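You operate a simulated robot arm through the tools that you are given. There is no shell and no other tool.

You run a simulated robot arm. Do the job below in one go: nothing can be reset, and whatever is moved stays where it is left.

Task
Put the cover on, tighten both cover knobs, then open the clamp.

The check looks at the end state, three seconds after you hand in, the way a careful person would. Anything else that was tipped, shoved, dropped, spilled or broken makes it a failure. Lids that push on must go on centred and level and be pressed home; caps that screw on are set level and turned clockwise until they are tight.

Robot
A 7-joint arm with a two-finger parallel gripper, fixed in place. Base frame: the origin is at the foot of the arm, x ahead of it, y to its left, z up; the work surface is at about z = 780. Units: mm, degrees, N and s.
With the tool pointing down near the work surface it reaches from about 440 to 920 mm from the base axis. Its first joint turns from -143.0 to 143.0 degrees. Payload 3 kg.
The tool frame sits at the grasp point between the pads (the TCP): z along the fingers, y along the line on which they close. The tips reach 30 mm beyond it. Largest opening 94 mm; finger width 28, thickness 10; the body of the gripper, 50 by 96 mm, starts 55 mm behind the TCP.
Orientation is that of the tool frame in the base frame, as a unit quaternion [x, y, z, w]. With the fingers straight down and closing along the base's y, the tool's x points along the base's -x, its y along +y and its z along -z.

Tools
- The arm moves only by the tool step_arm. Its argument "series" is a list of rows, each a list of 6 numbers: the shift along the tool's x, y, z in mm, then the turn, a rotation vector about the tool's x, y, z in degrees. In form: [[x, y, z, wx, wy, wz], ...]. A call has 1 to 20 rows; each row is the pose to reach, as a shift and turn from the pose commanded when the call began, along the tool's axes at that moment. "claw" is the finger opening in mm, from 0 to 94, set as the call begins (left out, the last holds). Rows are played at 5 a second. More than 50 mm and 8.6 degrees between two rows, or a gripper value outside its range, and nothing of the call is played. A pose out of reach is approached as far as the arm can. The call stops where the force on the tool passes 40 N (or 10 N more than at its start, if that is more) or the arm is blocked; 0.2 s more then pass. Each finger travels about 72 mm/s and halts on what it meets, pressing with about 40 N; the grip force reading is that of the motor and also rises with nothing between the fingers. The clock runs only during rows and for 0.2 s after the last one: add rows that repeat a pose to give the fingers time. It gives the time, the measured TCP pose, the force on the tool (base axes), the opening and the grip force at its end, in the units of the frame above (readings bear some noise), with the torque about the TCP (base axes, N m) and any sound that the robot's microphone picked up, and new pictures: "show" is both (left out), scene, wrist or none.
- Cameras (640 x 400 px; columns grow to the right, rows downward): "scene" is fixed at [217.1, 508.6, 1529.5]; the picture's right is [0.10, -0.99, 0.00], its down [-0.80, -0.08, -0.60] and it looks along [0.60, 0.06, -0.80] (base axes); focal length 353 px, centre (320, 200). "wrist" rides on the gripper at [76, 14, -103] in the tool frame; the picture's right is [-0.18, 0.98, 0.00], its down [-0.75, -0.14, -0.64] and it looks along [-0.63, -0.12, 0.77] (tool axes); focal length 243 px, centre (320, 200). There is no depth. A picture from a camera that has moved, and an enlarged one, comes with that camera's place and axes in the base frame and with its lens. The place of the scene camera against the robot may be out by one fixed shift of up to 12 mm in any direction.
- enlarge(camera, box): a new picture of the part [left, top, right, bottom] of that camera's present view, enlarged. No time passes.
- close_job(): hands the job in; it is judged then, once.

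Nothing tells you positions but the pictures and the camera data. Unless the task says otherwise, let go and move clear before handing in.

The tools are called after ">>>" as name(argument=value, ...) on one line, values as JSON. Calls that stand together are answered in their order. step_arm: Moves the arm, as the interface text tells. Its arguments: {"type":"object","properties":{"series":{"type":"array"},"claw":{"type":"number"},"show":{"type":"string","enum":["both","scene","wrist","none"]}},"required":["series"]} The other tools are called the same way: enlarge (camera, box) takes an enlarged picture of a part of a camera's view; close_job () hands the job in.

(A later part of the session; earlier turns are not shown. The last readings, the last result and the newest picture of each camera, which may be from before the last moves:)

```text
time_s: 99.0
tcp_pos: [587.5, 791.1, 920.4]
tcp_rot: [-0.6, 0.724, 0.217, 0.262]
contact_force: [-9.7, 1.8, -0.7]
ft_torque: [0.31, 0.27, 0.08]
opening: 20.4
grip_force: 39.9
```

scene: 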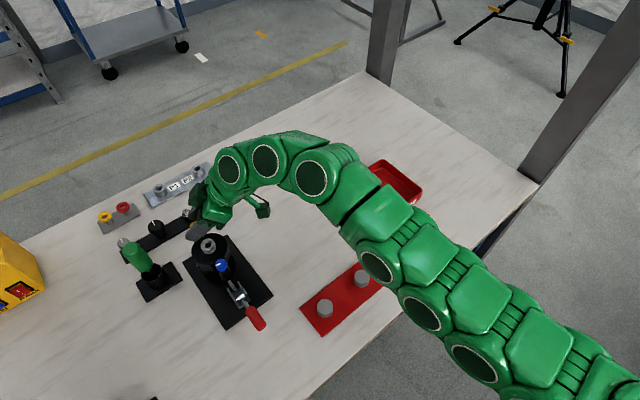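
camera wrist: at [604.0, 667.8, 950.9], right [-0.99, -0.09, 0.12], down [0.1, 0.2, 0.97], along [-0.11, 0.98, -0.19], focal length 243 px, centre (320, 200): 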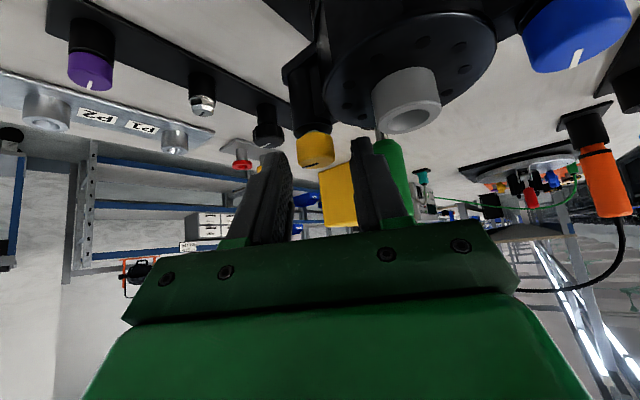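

Clean. Another 30° clockwise.

>>> step_arm(series=[[0, 0.7, 0, 0, 0, 0], [-0.01, 1.59, 0.06, 3.86, 0, 4.6], [-0.09, 2.47, 0.18, 7.71, 0, 9.19], [-0.25, 3.33, 0.36, 11.57, 0, 13.79], [-0.46, 4.16, 0.59, 15.43, 0, 18.38], [-0.75, 4.95, 0.88, 19.28, 0, 22.98], [-0.75, 4.95, 0.88, 19.28, 0, 22.98]], show="none")

```text
time_s: 100.6
tcp_pos: [584.0, 792.8, 919.9]
tcp_rot: [-0.391, 0.855, 0.141, 0.31]
contact_force: [-6.8, 5.3, 3.2]
ft_torque: [0.5, 0.13, 0.11]
opening: 20.3
grip_force: 39.8
```

Very light loads. Another 30° clockwise.

>>> step_arm(series=[[0, 0.6, 0, 0, 0, 0], [-0.02, 1.49, 0.05, 3.86, 0, 4.6], [-0.12, 2.37, 0.15, 7.71, 0, 9.19], [-0.28, 3.23, 0.31, 11.57, 0, 13.79], [-0.51, 4.06, 0.53, 15.43, 0, 18.38], [-0.81, 4.85, 0.81, 19.28, 0, 22.98], [-0.81, 4.85, 0.81, 19.28, 0, 22.98]], show="none")

```text
time_s: 102.2
tcp_pos: [581.6, 798.1, 918.7]
tcp_rot: [-0.157, 0.926, 0.055, 0.338]
contact_force: [0.2, 14.1, 7.3]
ft_torque: [0.87, -0.41, 0.14]
opening: 20.4
grip_force: 40.1
```

Near the end of this stroke; 14° more, then I'll look.

>>> step_arm(series=[[-0.2, 1.0, -0.09, 0, 0, 0], [-0.24, 1.89, -0.06, 3.86, 0, 4.6], [-0.34, 2.77, 0.03, 7.71, 0, 9.19], [-0.39, 3.06, 0.07, 9, 0, 10.72], [-0.39, 3.06, 0.07, 9, 0, 10.72]], show="wrist")

>>> enlarge(camera="wrist", box=[240, 60, 420, 240])

```text
time_s: 103.4
tcp_pos: [583.0, 798.6, 920.5]
tcp_rot: [-0.041, 0.939, 0.014, 0.342]
contact_force: [9.4, 13.7, -6.5]
ft_torque: [0.56, -0.31, 0.1]
opening: 20.1
grip_force: 40.0
stopped in row 5: the force on the tool passed its limit at 42 N (the readings are from after the stop); the commanded pose is now the measured one
camera wrist: at [456.5, 803.5, 949.5], right [0.05, 0.99, 0.12], down [0.18, -0.13, 0.98], along [0.98, -0.03, -0.18], focal length 243 px, centre (320, 200)
```

wrist: 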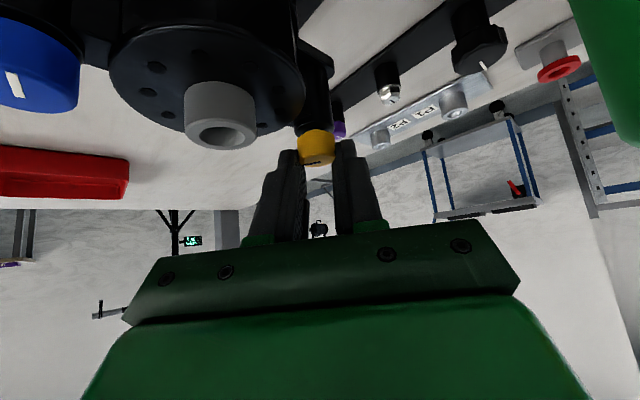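

```text
2.22 times, centred on (330, 150) of wrist
camera zoom: at [456.5, 803.5, 949.5], right [0.05, 0.99, 0.12], down [0.18, -0.13, 0.98], along [0.98, -0.03, -0.18], focal length 539 px, centre (298, 311)
```

zoom: 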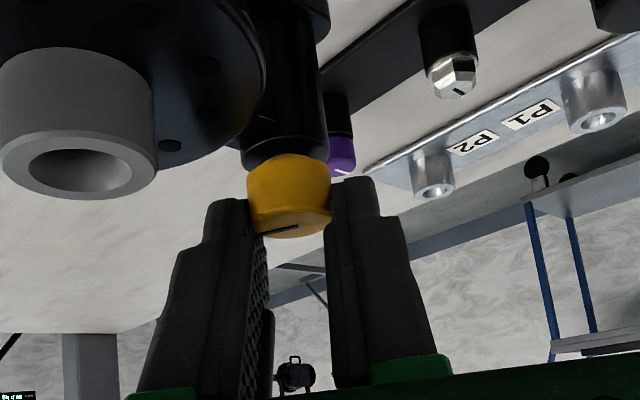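

No slip; yellow has turned about 194°. I'll open, swing back around its axis again and re-grip.

>>> step_arm(series=[[0, 0, 0, 0, 0, 0], [0, 0, 0, 0, 0, 0], [0.37, -0.49, -1.62, -5.14, 0, -6.13], [0.18, -1.66, -1.46, -10.28, 0, -12.26], [-0.13, -2.77, -1.2, -15.43, 0, -18.38], [-0.56, -3.82, -0.84, -20.57, 0, -24.51], [-1.09, -4.78, -0.39, -25.71, 0, -30.64], [-1.72, -5.63, 0.14, -30.85, 0, -36.77], [-2.44, -6.36, 0.74, -36, 0, -42.9], [-3.23, -6.95, 1.4, -41.14, 0, -49.02], [-4.06, -7.39, 2.1, -46.28, 0, -55.15], [-4.95, -7.68, 2.84, -51.42, 0, -61.28], [-5.85, -7.8, 3.6, -56.57, 0, -67.41], [-6.76, -7.77, 4.37, -61.71, 0, -73.54], [-6.98, -7.73, 4.55, -62.99, 0, -75.07], [-6.98, -7.73, 4.55, -62.99, 0, -75.07]], claw=38, show="wrist")

>>> enlarge(camera="wrist", box=[240, 60, 420, 240])

```text
time_s: 104.2
tcp_pos: [560.7, 813.4, 916.9]
tcp_rot: [-0.113, 0.931, 0.027, 0.346]
contact_force: [6.4, -33.3, 8.6]
ft_torque: [-0.87, 0.03, -0.84]
opening: 57.9
grip_force: 17.6
stopped in row 4: the force on the tool passed its limit at 55 N (the readings are from after the stop); the commanded pose is now the measured one
camera wrist: at [435.4, 800.9, 944.9], right [-0.09, 0.99, 0.09], down [0.18, -0.08, 0.98], along [0.98, 0.1, -0.17], focal length 243 px, centre (320, 200)
```

wrist: 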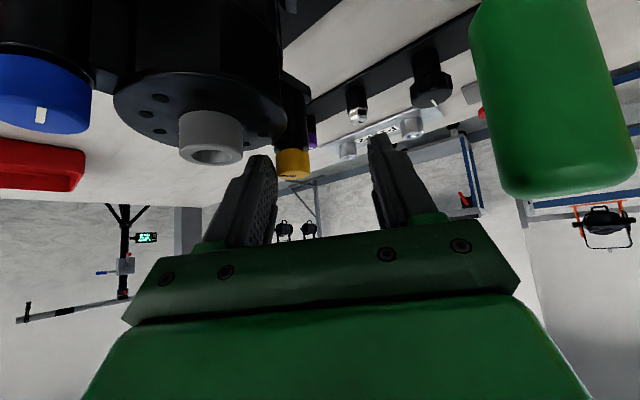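

```text
2.22 times, centred on (330, 150) of wrist
camera zoom: at [435.4, 800.9, 944.9], right [-0.09, 0.99, 0.09], down [0.18, -0.08, 0.98], along [0.98, 0.1, -0.17], focal length 539 px, centre (298, 311)
```

zoom: 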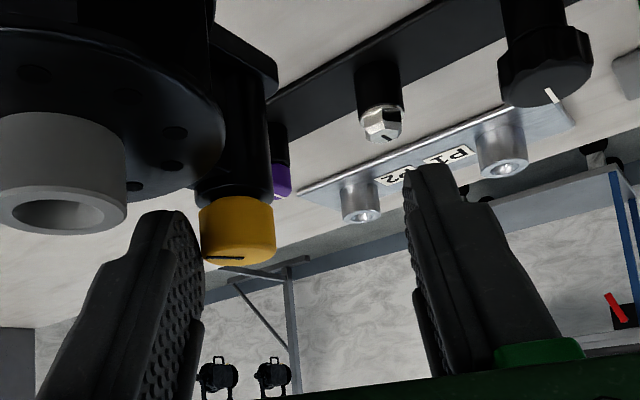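

The arm shifted unexpectedly near the edge of its reach and a finger is pressing sideways on the cap. I'll move back in small steps toward a centred, well-reachable pose (yaw 30°).

>>> step_arm(series=[[-0.5, -3, 0.3, 0, 0, 0], [-1.5, -6, 0.8, -1, 0, -1], [-3, -9, 1.6, -2.4, 0.1, -2.3], [-5, -12, 2.8, -4, 0.1, -3.9], [-5, -12, 2.8, -4, 0.1, -3.9]], show="wrist")

```text
time_s: 105.5
tcp_pos: [565.1, 807.5, 918.7]
tcp_rot: [-0.161, 0.925, 0.051, 0.342]
contact_force: [3.9, -19.5, 0.4]
ft_torque: [-0.37, -0.14, -0.47]
opening: 49.7
grip_force: 10.5
camera wrist: at [441.5, 781.0, 946.9], right [-0.2, 0.98, 0.1], down [0.19, -0.07, 0.98], along [0.96, 0.21, -0.17], focal length 243 px, centre (320, 200)
```

wrist: 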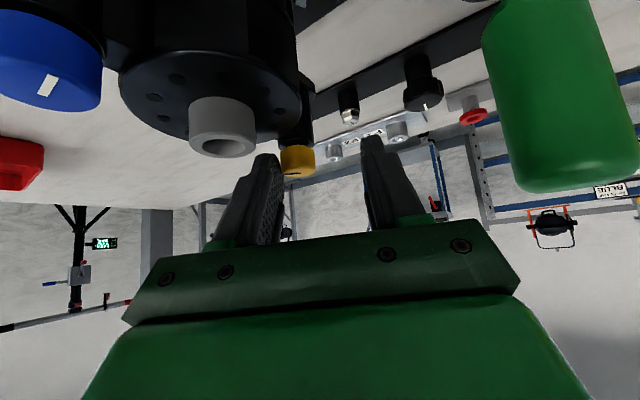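

Improving. I'll continue toward the centred pose around the yellow knob.

>>> step_arm(series=[[-1, -3.5, 0.6, -1, 0, -1], [-2.5, -7, 1.5, -3, 0.1, -3.1], [-4.5, -10.5, 2.7, -5, 0.15, -5.2], [-6.8, -13.5, 4.1, -7, 0.2, -7.3], [-9, -16, 5.5, -9, 0.25, -9.4], [-11, -17.8, 6.7, -10.75, 0.3, -11.3], [-11, -17.8, 6.7, -10.75, 0.3, -11.3]], show="both")

>>> enlarge(camera="wrist", box=[240, 60, 420, 240])

>>> enlarge(camera="scene", box=[170, 200, 290, 320])

```text
time_s: 107.0
tcp_pos: [582.1, 796.5, 919.8]
tcp_rot: [-0.281, 0.897, 0.101, 0.325]
contact_force: [0.2, -0.1, 0.5]
ft_torque: [0.0, -0.04, 0.0]
opening: 37.9
grip_force: 0.0
camera wrist: at [471.0, 736.9, 950.4], right [-0.45, 0.89, 0.12], down [0.22, -0.02, 0.98], along [0.87, 0.46, -0.18], focal length 243 px, centre (320, 200)
```

scene: 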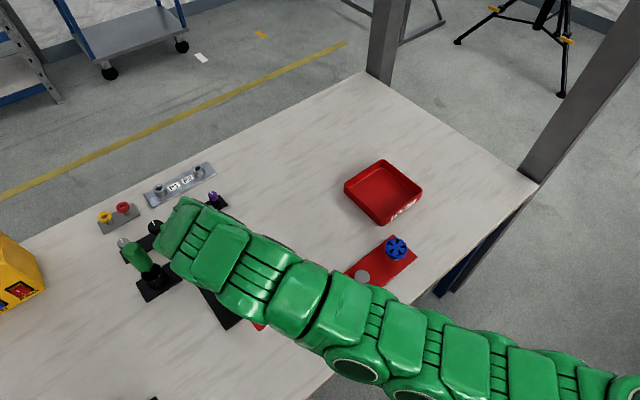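
wrist: 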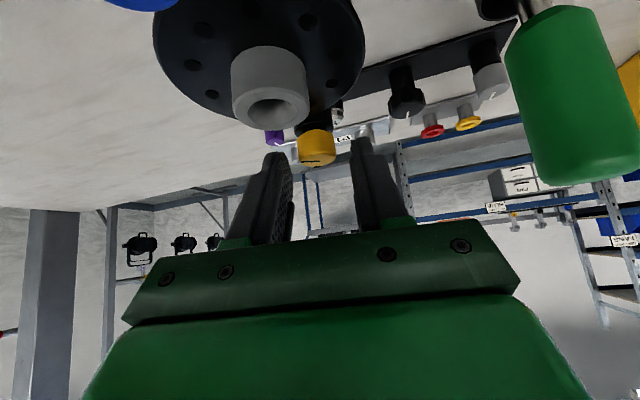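

```text
2.22 times, centred on (330, 150) of wrist
camera zoom: at [471.0, 736.9, 950.4], right [-0.45, 0.89, 0.12], down [0.22, -0.02, 0.98], along [0.87, 0.46, -0.18], focal length 539 px, centre (298, 311)
```

zoom: 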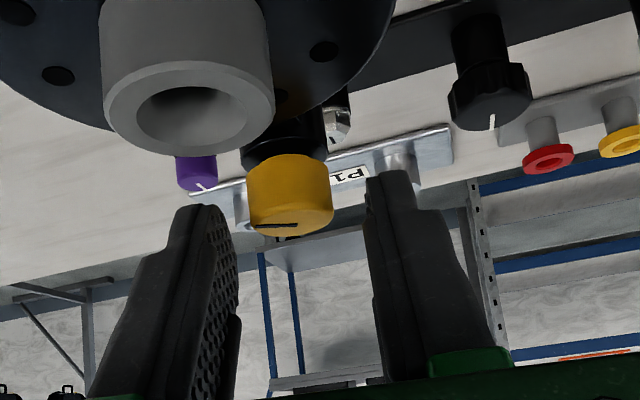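

```text
3.33 times, centred on (230, 260) of scene
camera zoom: at [217.1, 508.6, 1529.5], right [0.1, -0.99, 0.0], down [-0.8, -0.08, -0.6], along [0.6, 0.06, -0.8], focal length 1176 px, centre (620, 0)
```

zoom: 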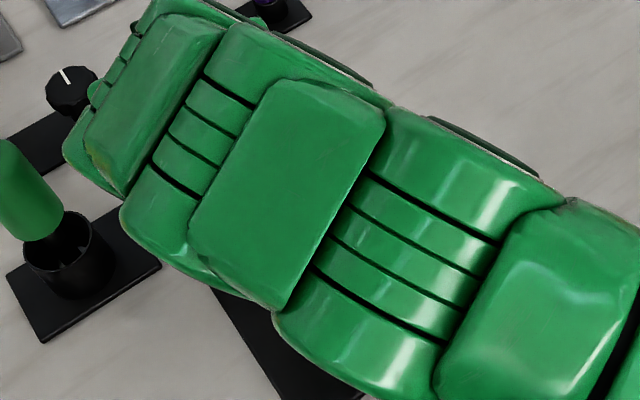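

Recovered: yellow is centred, no force, and nothing else has moved. I'll stay inside yaw 15–103° from now on. Swinging back to yaw ~103° for the next stroke.

>>> step_arm(series=[[-0.38, -2.46, -0.47, -5.46, 0, -6.51], [-0.6, -3.69, -0.29, -10.93, 0, -13.02], [-0.95, -4.86, 0.01, -16.39, 0, -19.53], [-1.42, -5.95, 0.41, -21.86, 0, -26.04], [-2.02, -6.94, 0.91, -27.32, 0, -32.56], [-2.73, -7.81, 1.5, -32.78, 0, -39.07], [-3.52, -8.52, 2.17, -38.25, 0, -45.58], [-4.39, -9.08, 2.9, -43.71, 0, -52.09], [-4.39, -9.08, 2.9, -43.71, 0, -52.09]], show="wrist")

>>> enlarge(camera="wrist", box=[240, 60, 420, 240])

```text
time_s: 109.0
tcp_pos: [591.5, 790.7, 920.1]
tcp_rot: [0.736, -0.585, -0.268, -0.212]
contact_force: [-0.6, -0.8, -0.2]
ft_torque: [-0.02, 0.01, 0.03]
opening: 38.0
grip_force: 0.0
camera wrist: at [604.0, 667.5, 950.7], right [-0.99, -0.08, 0.12], down [0.1, 0.19, 0.98], along [-0.11, 0.98, -0.18], focal length 243 px, centre (320, 200)
```

wrist: 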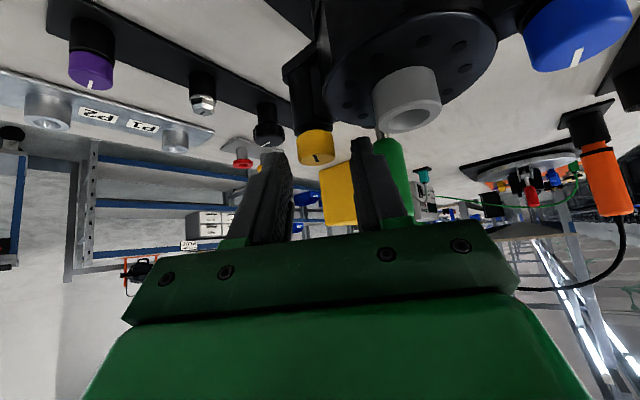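

```text
2.22 times, centred on (330, 150) of wrist
camera zoom: at [604.0, 667.5, 950.7], right [-0.99, -0.08, 0.12], down [0.1, 0.19, 0.98], along [-0.11, 0.98, -0.18], focal length 539 px, centre (298, 311)
```

zoom: 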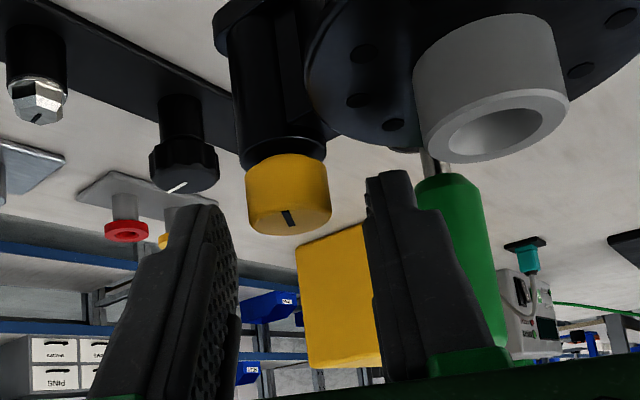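

Centred again at yaw 103°. I'll shift 0.7 mm and close.

>>> step_arm(series=[[0.2, -0.7, 0.23, 0, 0, 0], [0.2, -0.7, 0.23, 0, 0, 0]], show="none")

>>> step_arm(series=[[0, 0, 0, 0, 0, 0], [0, 0, 0, 0, 0, 0], [0, 0, 0, 0, 0, 0]], claw=8, show="none")

```text
time_s: 109.7
tcp_pos: [592.1, 791.8, 920.5]
tcp_rot: [0.735, -0.585, -0.268, -0.212]
contact_force: [0.6, 0.5, 0.1]
ft_torque: [0.0, 0.0, 0.03]
opening: 37.9
grip_force: 0.1
```

```text
time_s: 110.5
tcp_pos: [592.5, 790.7, 921.0]
tcp_rot: [0.735, -0.586, -0.268, -0.212]
contact_force: [-0.1, 0.8, 0.5]
ft_torque: [0.12, -0.11, 0.0]
opening: 20.5
grip_force: 40.1
```

Perfect grip with no side load. Turning clockwise 30°.

>>> step_arm(series=[[-0.02, 1.04, 0.05, 3.86, 0, 4.6], [-0.11, 2.07, 0.16, 7.71, 0, 9.19], [-0.27, 3.08, 0.33, 11.57, 0, 13.79], [-0.5, 4.06, 0.55, 15.43, 0, 18.38], [-0.8, 5.0, 0.83, 19.28, 0, 22.98], [-0.8, 5.0, 0.83, 19.28, 0, 22.98]], show="none")

```text
time_s: 111.8
tcp_pos: [587.0, 791.0, 920.2]
tcp_rot: [-0.558, 0.756, 0.204, 0.275]
contact_force: [2.2, 2.7, -0.3]
ft_torque: [0.34, -0.3, 0.0]
opening: 20.5
grip_force: 40.0
```

Side load stays near zero. Another 30° clockwise.

>>> step_arm(series=[[-0.02, 1.04, 0.05, 3.86, 0, 4.6], [-0.11, 2.07, 0.16, 7.71, 0, 9.19], [-0.27, 3.08, 0.33, 11.57, 0, 13.79], [-0.5, 4.06, 0.55, 15.43, 0, 18.38], [-0.8, 5.0, 0.83, 19.28, 0, 22.98], [-0.8, 5.0, 0.83, 19.28, 0, 22.98]], show="none")

```text
time_s: 113.2
tcp_pos: [582.2, 792.7, 920.1]
tcp_rot: [-0.343, 0.875, 0.125, 0.317]
contact_force: [-4.2, 1.8, 3.4]
ft_torque: [-0.25, 0.27, 0.02]
opening: 20.4
grip_force: 40.2
```

Still clean at yaw 43°. Another 25° clockwise.

>>> step_arm(series=[[-0.04, 1.04, 0.03, 3.86, 0, 4.6], [-0.14, 2.07, 0.12, 7.71, 0, 9.19], [-0.32, 3.08, 0.27, 11.57, 0, 13.79], [-0.56, 4.06, 0.47, 15.43, 0, 18.38], [-0.56, 4.06, 0.47, 15.43, 0, 18.38]], show="wrist")

>>> enlarge(camera="wrist", box=[240, 60, 420, 240])

```text
time_s: 114.5
tcp_pos: [581.1, 797.0, 919.7]
tcp_rot: [-0.155, 0.927, 0.056, 0.336]
contact_force: [0.1, -1.4, 1.1]
ft_torque: [-0.06, -0.04, 0.0]
opening: 20.3
grip_force: 40.5
camera wrist: at [457.2, 771.4, 950.5], right [-0.18, 0.98, 0.12], down [0.2, -0.08, 0.98], along [0.96, 0.2, -0.18], focal length 243 px, centre (320, 200)
```

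wrist: 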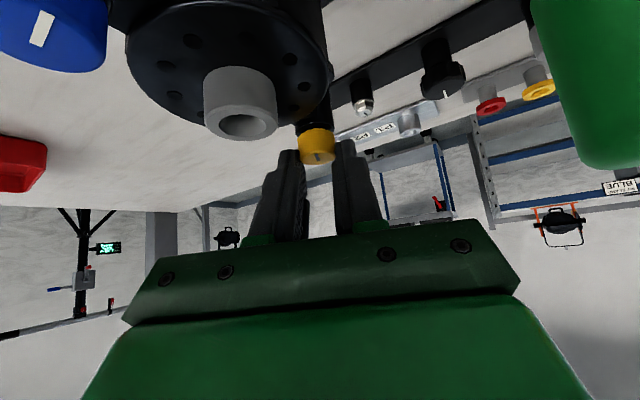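

```text
2.22 times, centred on (330, 150) of wrist
camera zoom: at [457.2, 771.4, 950.5], right [-0.18, 0.98, 0.12], down [0.2, -0.08, 0.98], along [0.96, 0.2, -0.18], focal length 539 px, centre (298, 311)
```

zoom: 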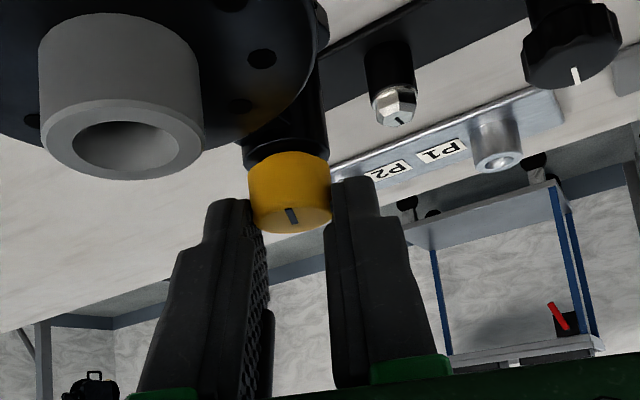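

No slip; yellow has turned about 278°. I'll open and swing back once more for the final stroke.

>>> step_arm(series=[[0, 0, 0, 0, 0, 0], [0, 0, 0, 0, 0, 0], [-0.47, -1.31, -0.4, -5.4, 0, -6.43], [-0.68, -2.6, -0.22, -10.8, 0, -12.87], [-1.05, -3.83, 0.09, -16.2, 0, -19.3], [-1.54, -4.98, 0.5, -21.6, 0, -25.74], [-2.16, -6.02, 1.02, -27, 0, -32.17], [-2.89, -6.93, 1.64, -32.4, 0, -38.61], [-3.71, -7.7, 2.33, -37.8, 0, -45.04], [-4.61, -8.3, 3.08, -43.2, 0, -51.48], [-5.57, -8.72, 3.89, -48.6, 0, -57.91], [-6.56, -8.95, 4.72, -54, 0, -64.34], [-6.56, -8.95, 4.72, -54, 0, -64.34]], claw=38, show="wrist")

>>> enlarge(camera="wrist", box=[240, 60, 420, 240])

```text
time_s: 117.2
tcp_pos: [591.1, 790.3, 921.1]
tcp_rot: [0.735, -0.585, -0.268, -0.213]
contact_force: [0.2, 0.0, -0.3]
ft_torque: [0.02, 0.02, 0.03]
opening: 37.9
grip_force: 0.1
camera wrist: at [603.9, 667.7, 951.0], right [-0.99, -0.08, 0.12], down [0.1, 0.19, 0.98], along [-0.11, 0.98, -0.18], focal length 243 px, centre (320, 200)
```

wrist: 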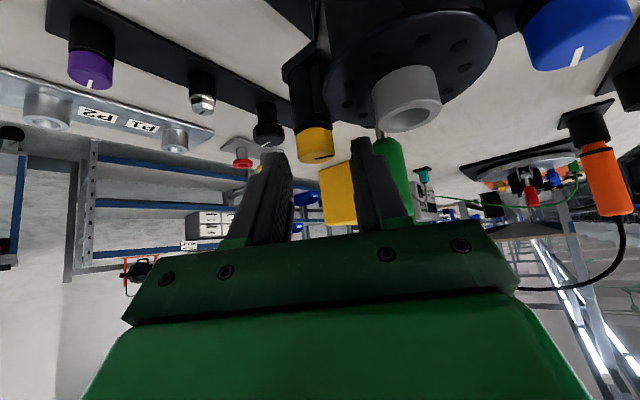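

```text
2.22 times, centred on (330, 150) of wrist
camera zoom: at [603.9, 667.7, 951.0], right [-0.99, -0.08, 0.12], down [0.1, 0.19, 0.98], along [-0.11, 0.98, -0.18], focal length 539 px, centre (298, 311)
```

zoom: 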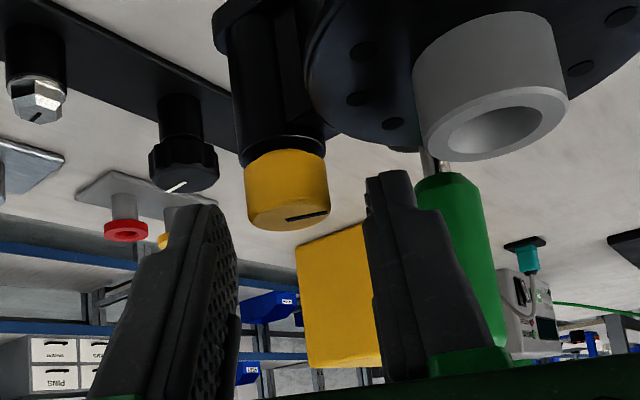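

Same alignment as before. I'll shift 0.7 mm, lower slightly and close.

>>> step_arm(series=[[0.35, -0.7, 0.4, 0, 0, 0], [0.35, -0.7, 0.4, 0, 0, 0]], show="none")

>>> step_arm(series=[[0, 0, 0, 0, 0, 0], [0, 0, 0, 0, 0, 0], [0, 0, 0, 0, 0, 0]], claw=8, show="none")

>>> step_arm(series=[[-0.02, 1.04, 0.05, 3.86, 0, 4.6], [-0.11, 2.07, 0.16, 7.71, 0, 9.19], [-0.27, 3.08, 0.33, 11.57, 0, 13.79], [-0.5, 4.06, 0.55, 15.43, 0, 18.38], [-0.8, 5.0, 0.83, 19.28, 0, 22.98], [-0.8, 5.0, 0.83, 19.28, 0, 22.98]], show="wrist")

>>> enlarge(camera="wrist", box=[240, 60, 420, 240])

```text
time_s: 117.8
tcp_pos: [592.7, 792.2, 919.4]
tcp_rot: [0.735, -0.586, -0.268, -0.212]
contact_force: [0.8, 0.4, -0.1]
ft_torque: [0.0, 0.02, -0.01]
opening: 38.1
grip_force: 0.1
```

```text
time_s: 118.7
tcp_pos: [590.6, 791.2, 920.9]
tcp_rot: [0.735, -0.585, -0.268, -0.212]
contact_force: [-3.8, -2.4, 0.3]
ft_torque: [-0.1, 0.21, -0.01]
opening: 20.5
grip_force: 39.4
```

```text
time_s: 120.0
tcp_pos: [586.5, 790.7, 920.7]
tcp_rot: [-0.557, 0.757, 0.204, 0.275]
contact_force: [11.9, 9.9, 0.0]
ft_torque: [0.33, -0.33, -0.13]
opening: 20.5
grip_force: 40.1
camera wrist: at [535.3, 677.8, 950.7], right [-0.9, 0.42, 0.12], down [0.18, 0.11, 0.98], along [0.4, 0.9, -0.18], focal length 243 px, centre (320, 200)
```

wrist: 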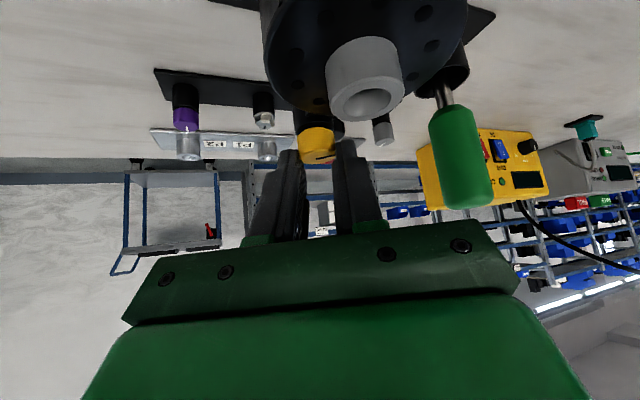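

```text
2.22 times, centred on (330, 150) of wrist
camera zoom: at [535.3, 677.8, 950.7], right [-0.9, 0.42, 0.12], down [0.18, 0.11, 0.98], along [0.4, 0.9, -0.18], focal length 539 px, centre (298, 311)
```

zoom: 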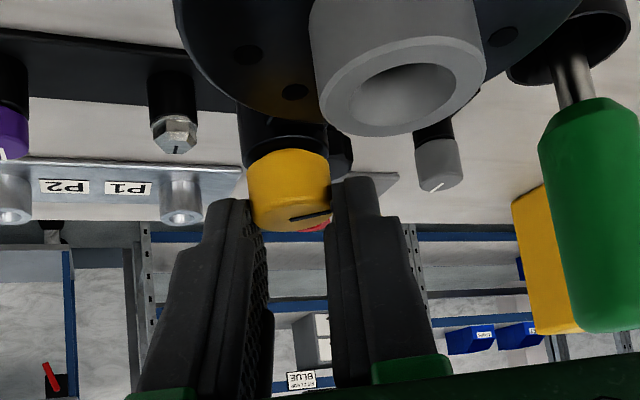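

Still turning freely. Another 30° with a small trim.

>>> step_arm(series=[[-0.25, 0.54, 0.24, 3.86, 0, 4.6], [-0.34, 1.57, 0.35, 7.71, 0, 9.19], [-0.5, 2.58, 0.52, 11.57, 0, 13.79], [-0.73, 3.56, 0.74, 15.43, 0, 18.38], [-1.03, 4.5, 1.0, 19.28, 0, 22.98], [-1.03, 4.5, 1.0, 19.28, 0, 22.98]], show="none")

```text
time_s: 121.5
tcp_pos: [584.2, 793.9, 919.4]
tcp_rot: [-0.343, 0.875, 0.125, 0.317]
contact_force: [1.3, -2.0, -1.0]
ft_torque: [-0.2, 0.02, -0.03]
opening: 20.3
grip_force: 40.2
```

At about 338° and still free. I'll turn another 24°, then look for the stop.

>>> step_arm(series=[[-0.04, 1.04, 0.03, 3.86, 0, 4.6], [-0.14, 2.07, 0.12, 7.71, 0, 9.19], [-0.32, 3.08, 0.27, 11.57, 0, 13.79], [-0.56, 4.06, 0.47, 15.43, 0, 18.38], [-0.56, 4.06, 0.47, 15.43, 0, 18.38]], show="wrist")

>>> enlarge(camera="wrist", box=[240, 60, 420, 240])

```text
time_s: 122.7
tcp_pos: [580.9, 796.7, 920.1]
tcp_rot: [-0.155, 0.927, 0.057, 0.338]
contact_force: [8.5, 0.0, 3.5]
ft_torque: [0.06, -0.77, 0.13]
opening: 20.1
grip_force: 39.9
camera wrist: at [457.1, 771.5, 950.3], right [-0.18, 0.98, 0.12], down [0.2, -0.08, 0.98], along [0.96, 0.2, -0.18], focal length 243 px, centre (320, 200)
```

wrist: 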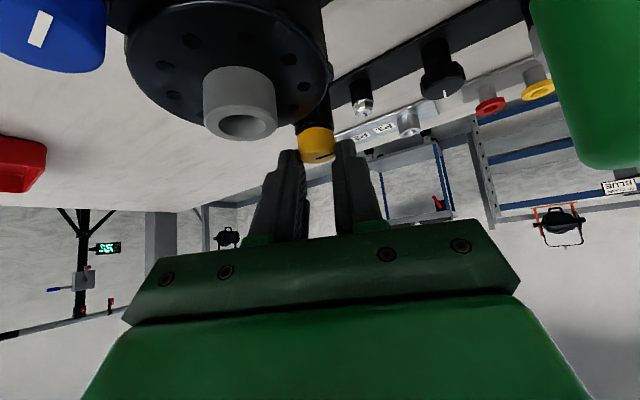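

```text
2.22 times, centred on (330, 150) of wrist
camera zoom: at [457.1, 771.5, 950.3], right [-0.18, 0.98, 0.12], down [0.2, -0.08, 0.98], along [0.96, 0.2, -0.18], focal length 539 px, centre (298, 311)
```

zoom: 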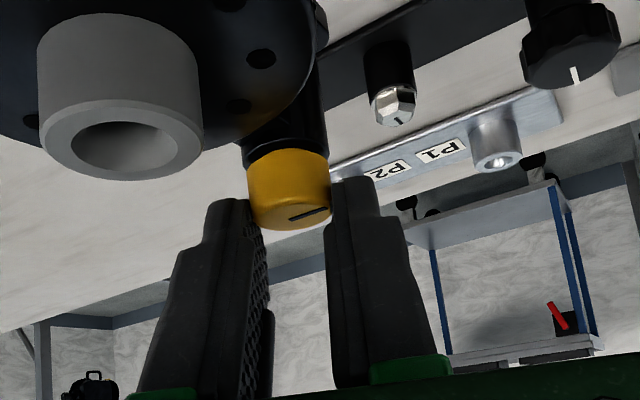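

Yellow has turned ~362° and torque is starting to build (0.13 N·m). I'll take one more re-grip to make sure it's tight.

>>> step_arm(series=[[0, 0, 0, 0, 0, 0], [0, 0, 0, 0, 0, 0], [-0.47, -1.31, -0.4, -5.4, 0, -6.43], [-0.68, -2.6, -0.22, -10.8, 0, -12.87], [-1.05, -3.83, 0.09, -16.2, 0, -19.3], [-1.54, -4.98, 0.5, -21.6, 0, -25.74], [-2.16, -6.02, 1.02, -27, 0, -32.17], [-2.89, -6.93, 1.64, -32.4, 0, -38.61], [-3.71, -7.7, 2.33, -37.8, 0, -45.04], [-4.61, -8.3, 3.08, -43.2, 0, -51.48], [-5.57, -8.72, 3.89, -48.6, 0, -57.91], [-6.56, -8.95, 4.72, -54, 0, -64.34], [-6.2, -9.65, 5.1, -54, 0, -64.34], [-6.2, -9.65, 5.1, -54, 0, -64.34]], claw=38, show="wrist")

>>> enlarge(camera="wrist", box=[240, 60, 420, 240])

```text
time_s: 125.7
tcp_pos: [591.1, 790.6, 919.2]
tcp_rot: [0.735, -0.586, -0.268, -0.212]
contact_force: [-0.1, 0.1, -0.4]
ft_torque: [-0.02, 0.01, -0.01]
opening: 38.1
grip_force: 0.1
camera wrist: at [604.1, 668.2, 950.2], right [-0.99, -0.08, 0.12], down [0.1, 0.19, 0.98], along [-0.11, 0.98, -0.18], focal length 243 px, centre (320, 200)
```

wrist: 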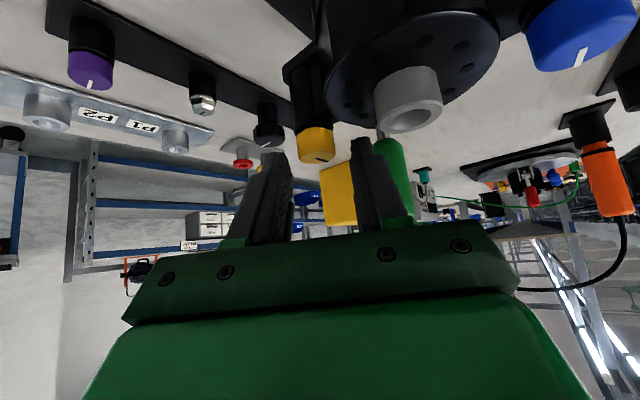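

```text
2.22 times, centred on (330, 150) of wrist
camera zoom: at [604.1, 668.2, 950.2], right [-0.99, -0.08, 0.12], down [0.1, 0.19, 0.98], along [-0.11, 0.98, -0.18], focal length 539 px, centre (298, 311)
```

zoom: 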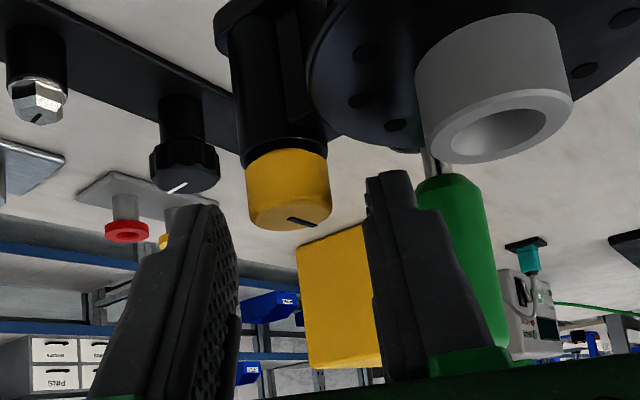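

Yellow's mark is back to nearly its starting direction, about one full turn. I'll grip and turn to confirm the stop.

>>> step_arm(series=[[0, 0, 0, 0, 0, 0], [0, 0, 0, 0, 0, 0], [0, 0, 0, 0, 0, 0]], claw=8, show="none")

>>> step_arm(series=[[-0.02, 1.04, 0.02, 3.86, 0, 4.6], [-0.11, 2.07, 0.1, 7.71, 0, 9.19], [-0.27, 3.08, 0.24, 11.57, 0, 13.79], [-0.5, 4.06, 0.43, 15.43, 0, 18.38], [-0.5, 4.06, 0.43, 15.43, 0, 18.38]], show="wrist")

>>> enlarge(camera="wrist", box=[240, 60, 420, 240])

```text
time_s: 126.5
tcp_pos: [591.9, 791.9, 920.7]
tcp_rot: [0.735, -0.586, -0.267, -0.213]
contact_force: [2.7, 1.9, 0.3]
ft_torque: [0.17, -0.32, 0.02]
opening: 20.3
grip_force: 39.7
```

```text
time_s: 127.7
tcp_pos: [588.2, 790.7, 921.8]
tcp_rot: [-0.597, 0.726, 0.218, 0.264]
contact_force: [9.0, -1.2, -1.7]
ft_torque: [-0.12, -0.28, 0.23]
opening: 20.1
grip_force: 39.7
camera wrist: at [548.5, 672.8, 950.9], right [-0.94, 0.33, 0.12], down [0.17, 0.13, 0.98], along [0.3, 0.94, -0.18], focal length 243 px, centre (320, 200)
```

wrist: 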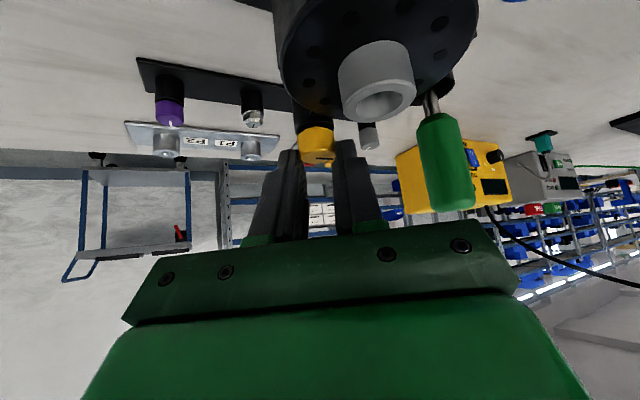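

```text
2.22 times, centred on (330, 150) of wrist
camera zoom: at [548.5, 672.8, 950.9], right [-0.94, 0.33, 0.12], down [0.17, 0.13, 0.98], along [0.3, 0.94, -0.18], focal length 539 px, centre (298, 311)
```

zoom: 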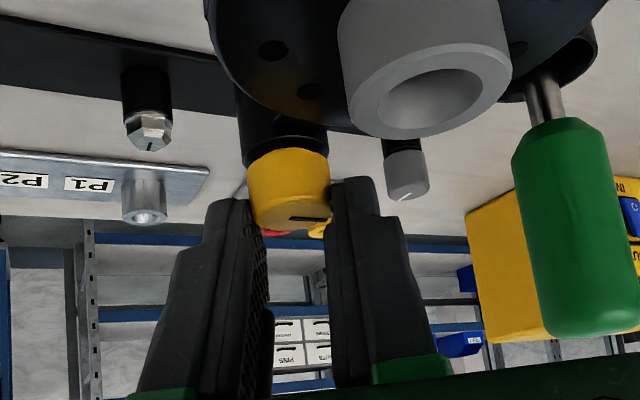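

The torque is 0.23 N·m and the mark has shifted relative to the fingers, so it seems to be slipping at the stop. I'll zoom in to be sure.

>>> enlarge(camera="wrist", box=[295, 115, 340, 175])

```text
6.67 times, centred on (318, 145) of wrist
camera zoom: at [548.5, 672.8, 950.9], right [-0.94, 0.33, 0.12], down [0.17, 0.13, 0.98], along [0.3, 0.94, -0.18], focal length 1618 px, centre (337, 567)
```

zoom: 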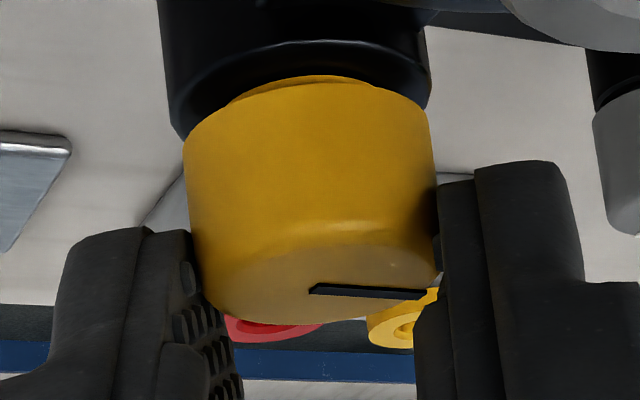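

The mark's absolute direction hasn't changed (≈137°) while the fingers turned, so the yellow knob is at its stop. I'll apply one more 18° turn to be sure it's tight.

>>> step_arm(series=[[-0.02, 1.04, 0.02, 3.86, 0, 4.6], [-0.11, 2.07, 0.1, 7.71, 0, 9.19], [-0.27, 3.08, 0.24, 11.57, 0, 13.79], [-0.27, 3.08, 0.24, 11.57, 0, 13.79]], show="wrist")

>>> enlarge(camera="wrist", box=[295, 115, 340, 175])

```text
time_s: 128.7
tcp_pos: [584.3, 792.6, 920.7]
tcp_rot: [-0.476, 0.811, 0.173, 0.294]
contact_force: [12.4, -10.6, -0.6]
ft_torque: [-0.62, -0.28, -0.03]
opening: 20.2
grip_force: 39.3
camera wrist: at [510.4, 691.2, 951.0], right [-0.79, 0.6, 0.12], down [0.2, 0.08, 0.98], along [0.58, 0.8, -0.18], focal length 243 px, centre (320, 200)
```

wrist: 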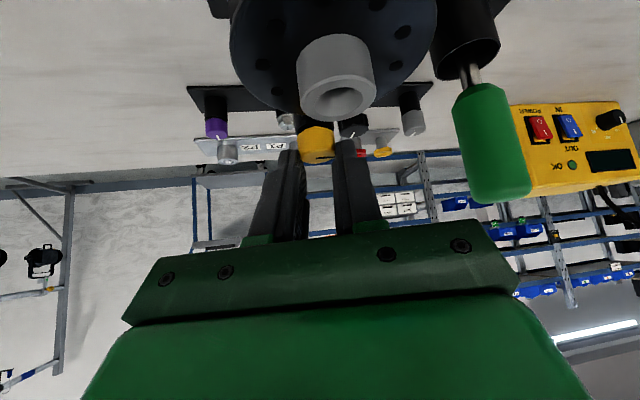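

```text
6.67 times, centred on (318, 145) of wrist
camera zoom: at [510.4, 691.2, 951.0], right [-0.79, 0.6, 0.12], down [0.2, 0.08, 0.98], along [0.58, 0.8, -0.18], focal length 1618 px, centre (337, 567)
```

zoom: 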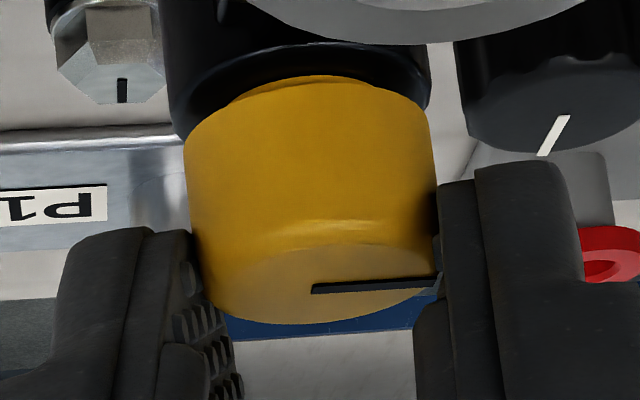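

The mark stayed at ~137° through another 18° of gripper turn: yellow is tight. I'll open, rise clear and back away to look at the clamp.

>>> step_arm(series=[[0, 0, 0, 0, 0, 0], [0, 0, 0, 0, 0, 0], [-6.4, 0, -7.7, 0, 0, 0], [-12.9, 0, -15.3, 0, 0, 0], [-25.7, 0, -30.6, 0, 0, 0], [-38.6, 0, -46, 0, 0, 0], [-19.5, 0, -62.1, 0, 0, 0], [3.5, 0, -81.4, 0, 0, 0], [26.5, 0, -100.7, 0, 0, 0], [49.5, 0, -120, 0, 0, 0], [72.5, 0, -139.3, 0, 0, 0], [72.5, 0, -139.3, 0, 0, 0]], claw=42, show="both")

```text
time_s: 131.2
tcp_pos: [514.3, 664.1, 979.9]
tcp_rot: [-0.476, 0.81, 0.173, 0.295]
contact_force: [0.3, 0.3, 0.2]
ft_torque: [-0.02, -0.03, -0.01]
opening: 42.2
grip_force: 0.1
camera wrist: at [440.6, 563.4, 1010.3], right [-0.79, 0.6, 0.12], down [0.2, 0.08, 0.98], along [0.58, 0.8, -0.18], focal length 243 px, centre (320, 200)
```

scene: 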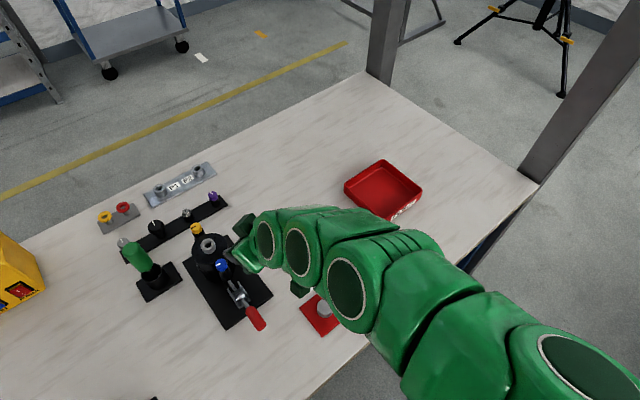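
wrist: 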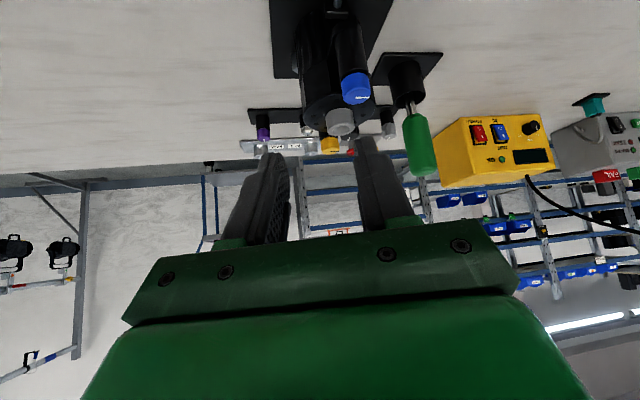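

>>> enlarge(camera="scene", box=[180, 210, 280, 340])

>>> enlarge(camera="scene", box=[215, 260, 275, 335])

>>> enlarge(camera="wrist", box=[260, 0, 400, 160])

```text
3.08 times, centred on (230, 275) of scene
camera zoom: at [217.1, 508.6, 1529.5], right [0.1, -0.99, 0.0], down [-0.8, -0.08, -0.6], along [0.6, 0.06, -0.8], focal length 1086 px, centre (597, -31)
```

zoom: 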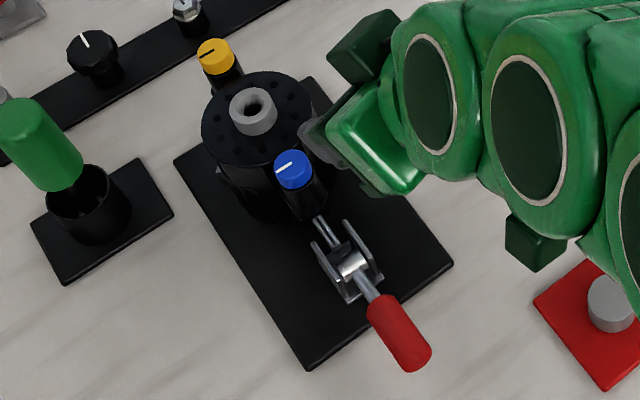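

```text
5.33 times, centred on (245, 298) of scene
camera zoom: at [217.1, 508.6, 1529.5], right [0.1, -0.99, 0.0], down [-0.8, -0.08, -0.6], along [0.6, 0.06, -0.8], focal length 1882 px, centre (720, -320)
```

zoom: 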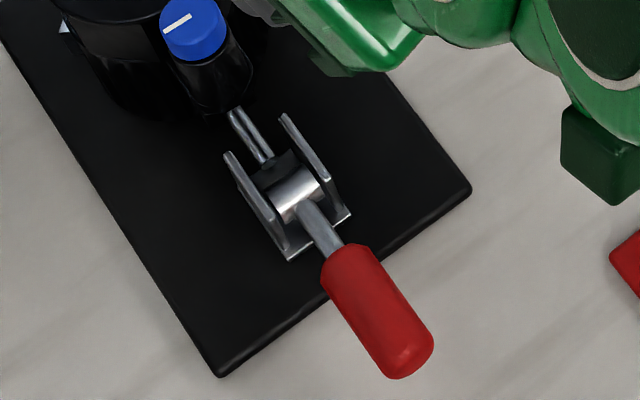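

```text
2.50 times, centred on (330, 80) of wrist
camera zoom: at [440.6, 563.4, 1010.3], right [-0.79, 0.6, 0.12], down [0.2, 0.08, 0.98], along [0.58, 0.8, -0.18], focal length 606 px, centre (295, 500)
```

zoom: 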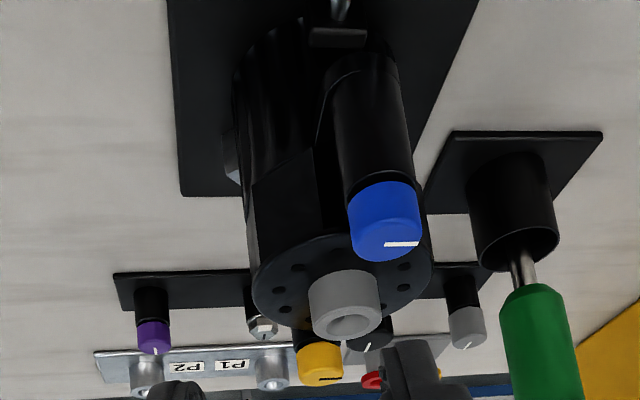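

Both knobs are tight, and the plate, housing and cover are unmoved. The clamp handle is now the target: pivot near (481, 696, 817), red grip running from (457, 670) to (424, 640) at z≈812. I'll bring the tool vertical and move above the red grip with yaw 45°.

>>> step_arm(series=[[0, 0, 0, 0, 8, 0], [0, 0, 0, 0, 16, 0], [0, 0, 0, 0, 24, 0], [0, 0, 0, 0, 32, 0], [0, 0, 0, 0, 40, 0], [0, 0, 0, 0, 40, 0]], claw=60, show="none")

>>> step_arm(series=[[10.8, 15, 0, 0, 0, 5.3], [21.5, 30, 0, 0, 0, 10.7], [32.3, 45, 0, 0, 0, 16], [43.1, 59.9, 15, 0, 0, 16], [43.1, 59.9, 40, 0, 0, 16], [43.1, 59.9, 40, 0, 0, 16]], show="both")

>>> enlarge(camera="wrist", box=[230, 0, 410, 180])

>>> enlarge(camera="scene", box=[200, 240, 290, 340])

```text
time_s: 132.7
tcp_pos: [513.6, 664.0, 978.9]
tcp_rot: [-0.507, 0.862, 0.0, -0.001]
contact_force: [-1.4, 0.0, 0.0]
ft_torque: [0.02, 0.02, 0.02]
opening: 60.0
grip_force: 0.1
```

```text
time_s: 134.1
tcp_pos: [439.4, 657.8, 938.1]
tcp_rot: [-0.383, 0.924, 0.0, 0.0]
contact_force: [0.2, 0.2, -0.3]
ft_torque: [0.02, 0.01, 0.01]
opening: 60.0
grip_force: 0.0
camera wrist: at [374.7, 616.1, 1041.8], right [-0.56, 0.83, 0.0], down [0.63, 0.43, 0.64], along [0.53, 0.36, -0.77], focal length 243 px, centre (320, 200)
```

scene: 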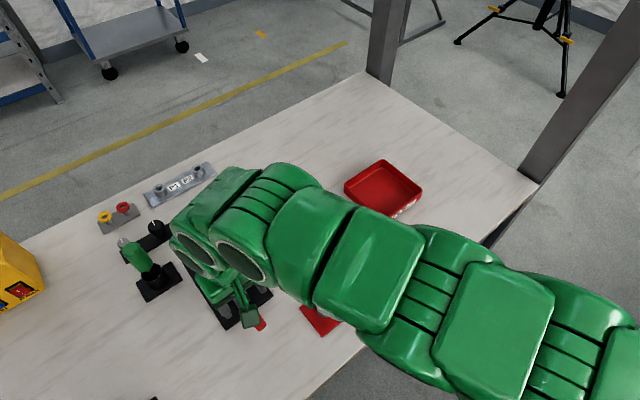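
wrist: 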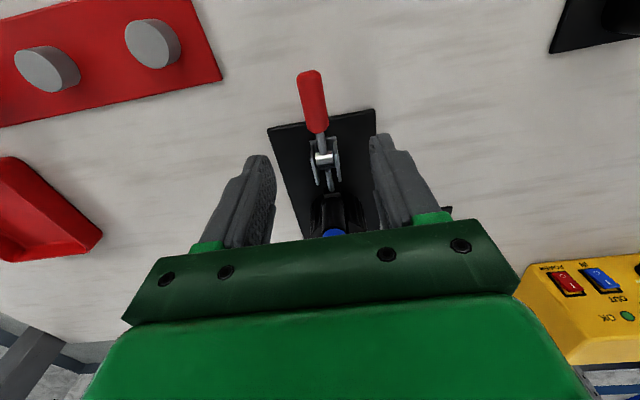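

```text
2.22 times, centred on (320, 90) of wrist
camera zoom: at [374.7, 616.1, 1041.8], right [-0.56, 0.83, 0.0], down [0.63, 0.43, 0.64], along [0.53, 0.36, -0.77], focal length 539 px, centre (320, 444)
```

zoom: 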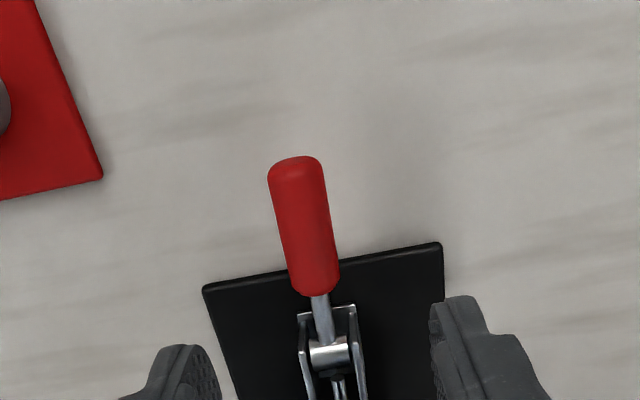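

```text
4.00 times, centred on (245, 290) of scene
camera zoom: at [217.1, 508.6, 1529.5], right [0.1, -0.99, 0.0], down [-0.8, -0.08, -0.6], along [0.6, 0.06, -0.8], focal length 1412 px, centre (620, -160)
```

zoom: 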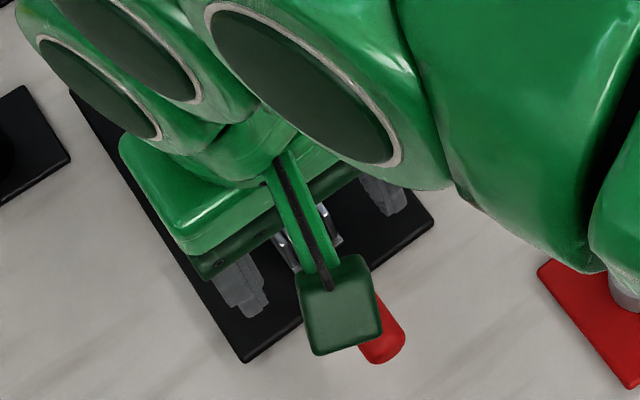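

The handle axis lines up with the tool's x at about y −4.5 mm. I'll shift sideways and descend around the red grip.

>>> step_arm(series=[[5, -4.5, 25, 0, 0, 0], [5, -4.5, 50, 0, 0, 0], [5, -4.5, 75, 0, 0, 0], [5, -4.5, 92, 0, 0, 0], [5, -4.5, 106, 0, 0, 0], [5, -4.5, 106, 0, 0, 0]], show="wrist")

>>> enlarge(camera="wrist", box=[230, 60, 410, 240])

```text
time_s: 135.4
tcp_pos: [440.5, 649.4, 832.9]
tcp_rot: [-0.382, 0.924, 0.0, -0.001]
contact_force: [-0.1, 0.0, 0.3]
ft_torque: [0.02, -0.02, 0.03]
opening: 60.0
grip_force: 0.0
camera wrist: at [375.5, 606.3, 936.5], right [-0.56, 0.83, 0.0], down [0.63, 0.43, 0.64], along [0.53, 0.36, -0.77], focal length 243 px, centre (320, 200)
```

wrist: 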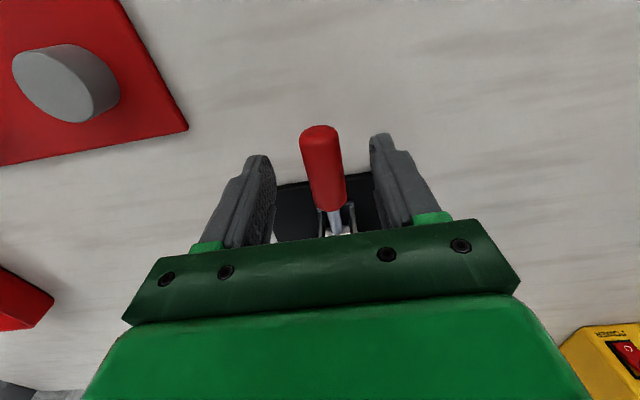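

```text
2.22 times, centred on (320, 150) of wrist
camera zoom: at [375.5, 606.3, 936.5], right [-0.56, 0.83, 0.0], down [0.63, 0.43, 0.64], along [0.53, 0.36, -0.77], focal length 539 px, centre (320, 311)
```

zoom: 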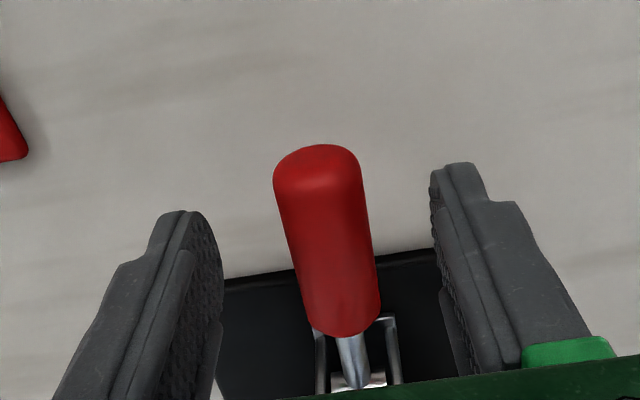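

The red grip is centred between the fingers. I'll close on it.

>>> step_arm(series=[[0, 0, 0, 0, 0, 0], [0, 0, 0, 0, 0, 0], [0, 0, 0, 0, 0, 0], [0, 0, 0, 0, 0, 0]], claw=10, show="wrist")

>>> enlarge(camera="wrist", box=[230, 60, 410, 240])

```text
time_s: 136.4
tcp_pos: [439.0, 650.4, 832.9]
tcp_rot: [-0.384, 0.923, 0.001, -0.001]
contact_force: [-17.5, 26.8, -1.9]
ft_torque: [0.44, 0.41, 0.36]
opening: 20.8
grip_force: 44.2
camera wrist: at [374.0, 607.6, 936.6], right [-0.57, 0.82, 0.0], down [0.63, 0.43, 0.64], along [0.53, 0.36, -0.77], focal length 243 px, centre (320, 200)
```

wrist: 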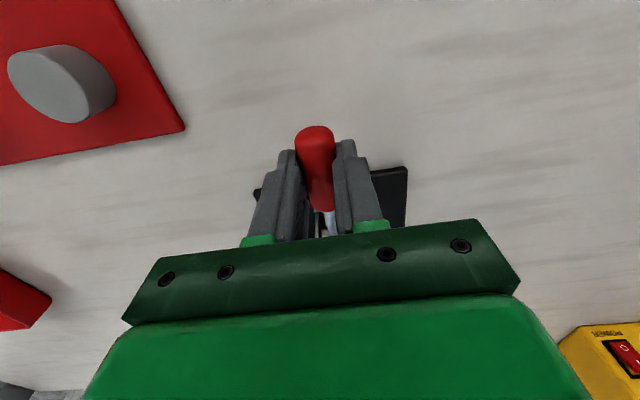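

```text
2.22 times, centred on (320, 150) of wrist
camera zoom: at [374.0, 607.6, 936.6], right [-0.57, 0.82, 0.0], down [0.63, 0.43, 0.64], along [0.53, 0.36, -0.77], focal length 539 px, centre (320, 311)
```

zoom: 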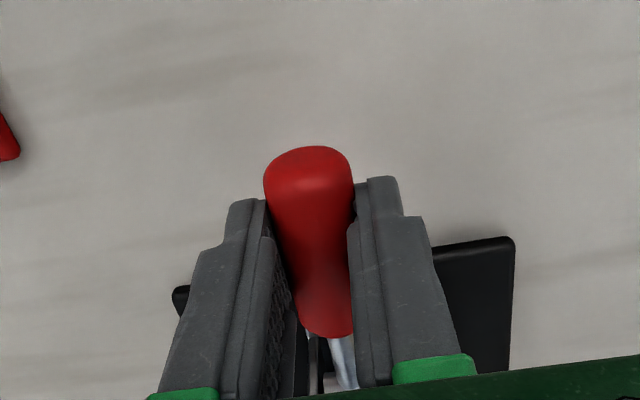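

Gripped at 20.8 mm with about 31 N of sideways load. I'll trim that before lifting so the fixture isn't pushed.

>>> step_arm(series=[[0, 0.8, 0, 0, 0, 0], [0, 1.6, 0, 0, 0, 0], [0, 2.3, 0, 0, 0, 0], [0, 2.3, 0, 0, 0, 0]], show="none")

```text
time_s: 137.4
tcp_pos: [438.5, 650.4, 833.7]
tcp_rot: [-0.382, 0.924, -0.001, -0.001]
contact_force: [1.2, 24.8, -21.4]
ft_torque: [-0.45, 0.82, 0.21]
opening: 21.0
grip_force: 45.3
```

A residual load remains; I'll trim once more in all directions.

>>> step_arm(series=[[-0.2, 0.6, 0.3, 0, 0, 0], [-0.4, 1.2, 0.6, 0, 0, 0], [-0.4, 1.2, 0.6, 0, 0, 0]], show="none")

```text
time_s: 138.2
tcp_pos: [438.5, 650.3, 833.4]
tcp_rot: [-0.382, 0.924, 0.0, 0.0]
contact_force: [4.2, -8.0, 2.8]
ft_torque: [0.01, -0.2, -0.11]
opening: 20.5
grip_force: 45.4
```

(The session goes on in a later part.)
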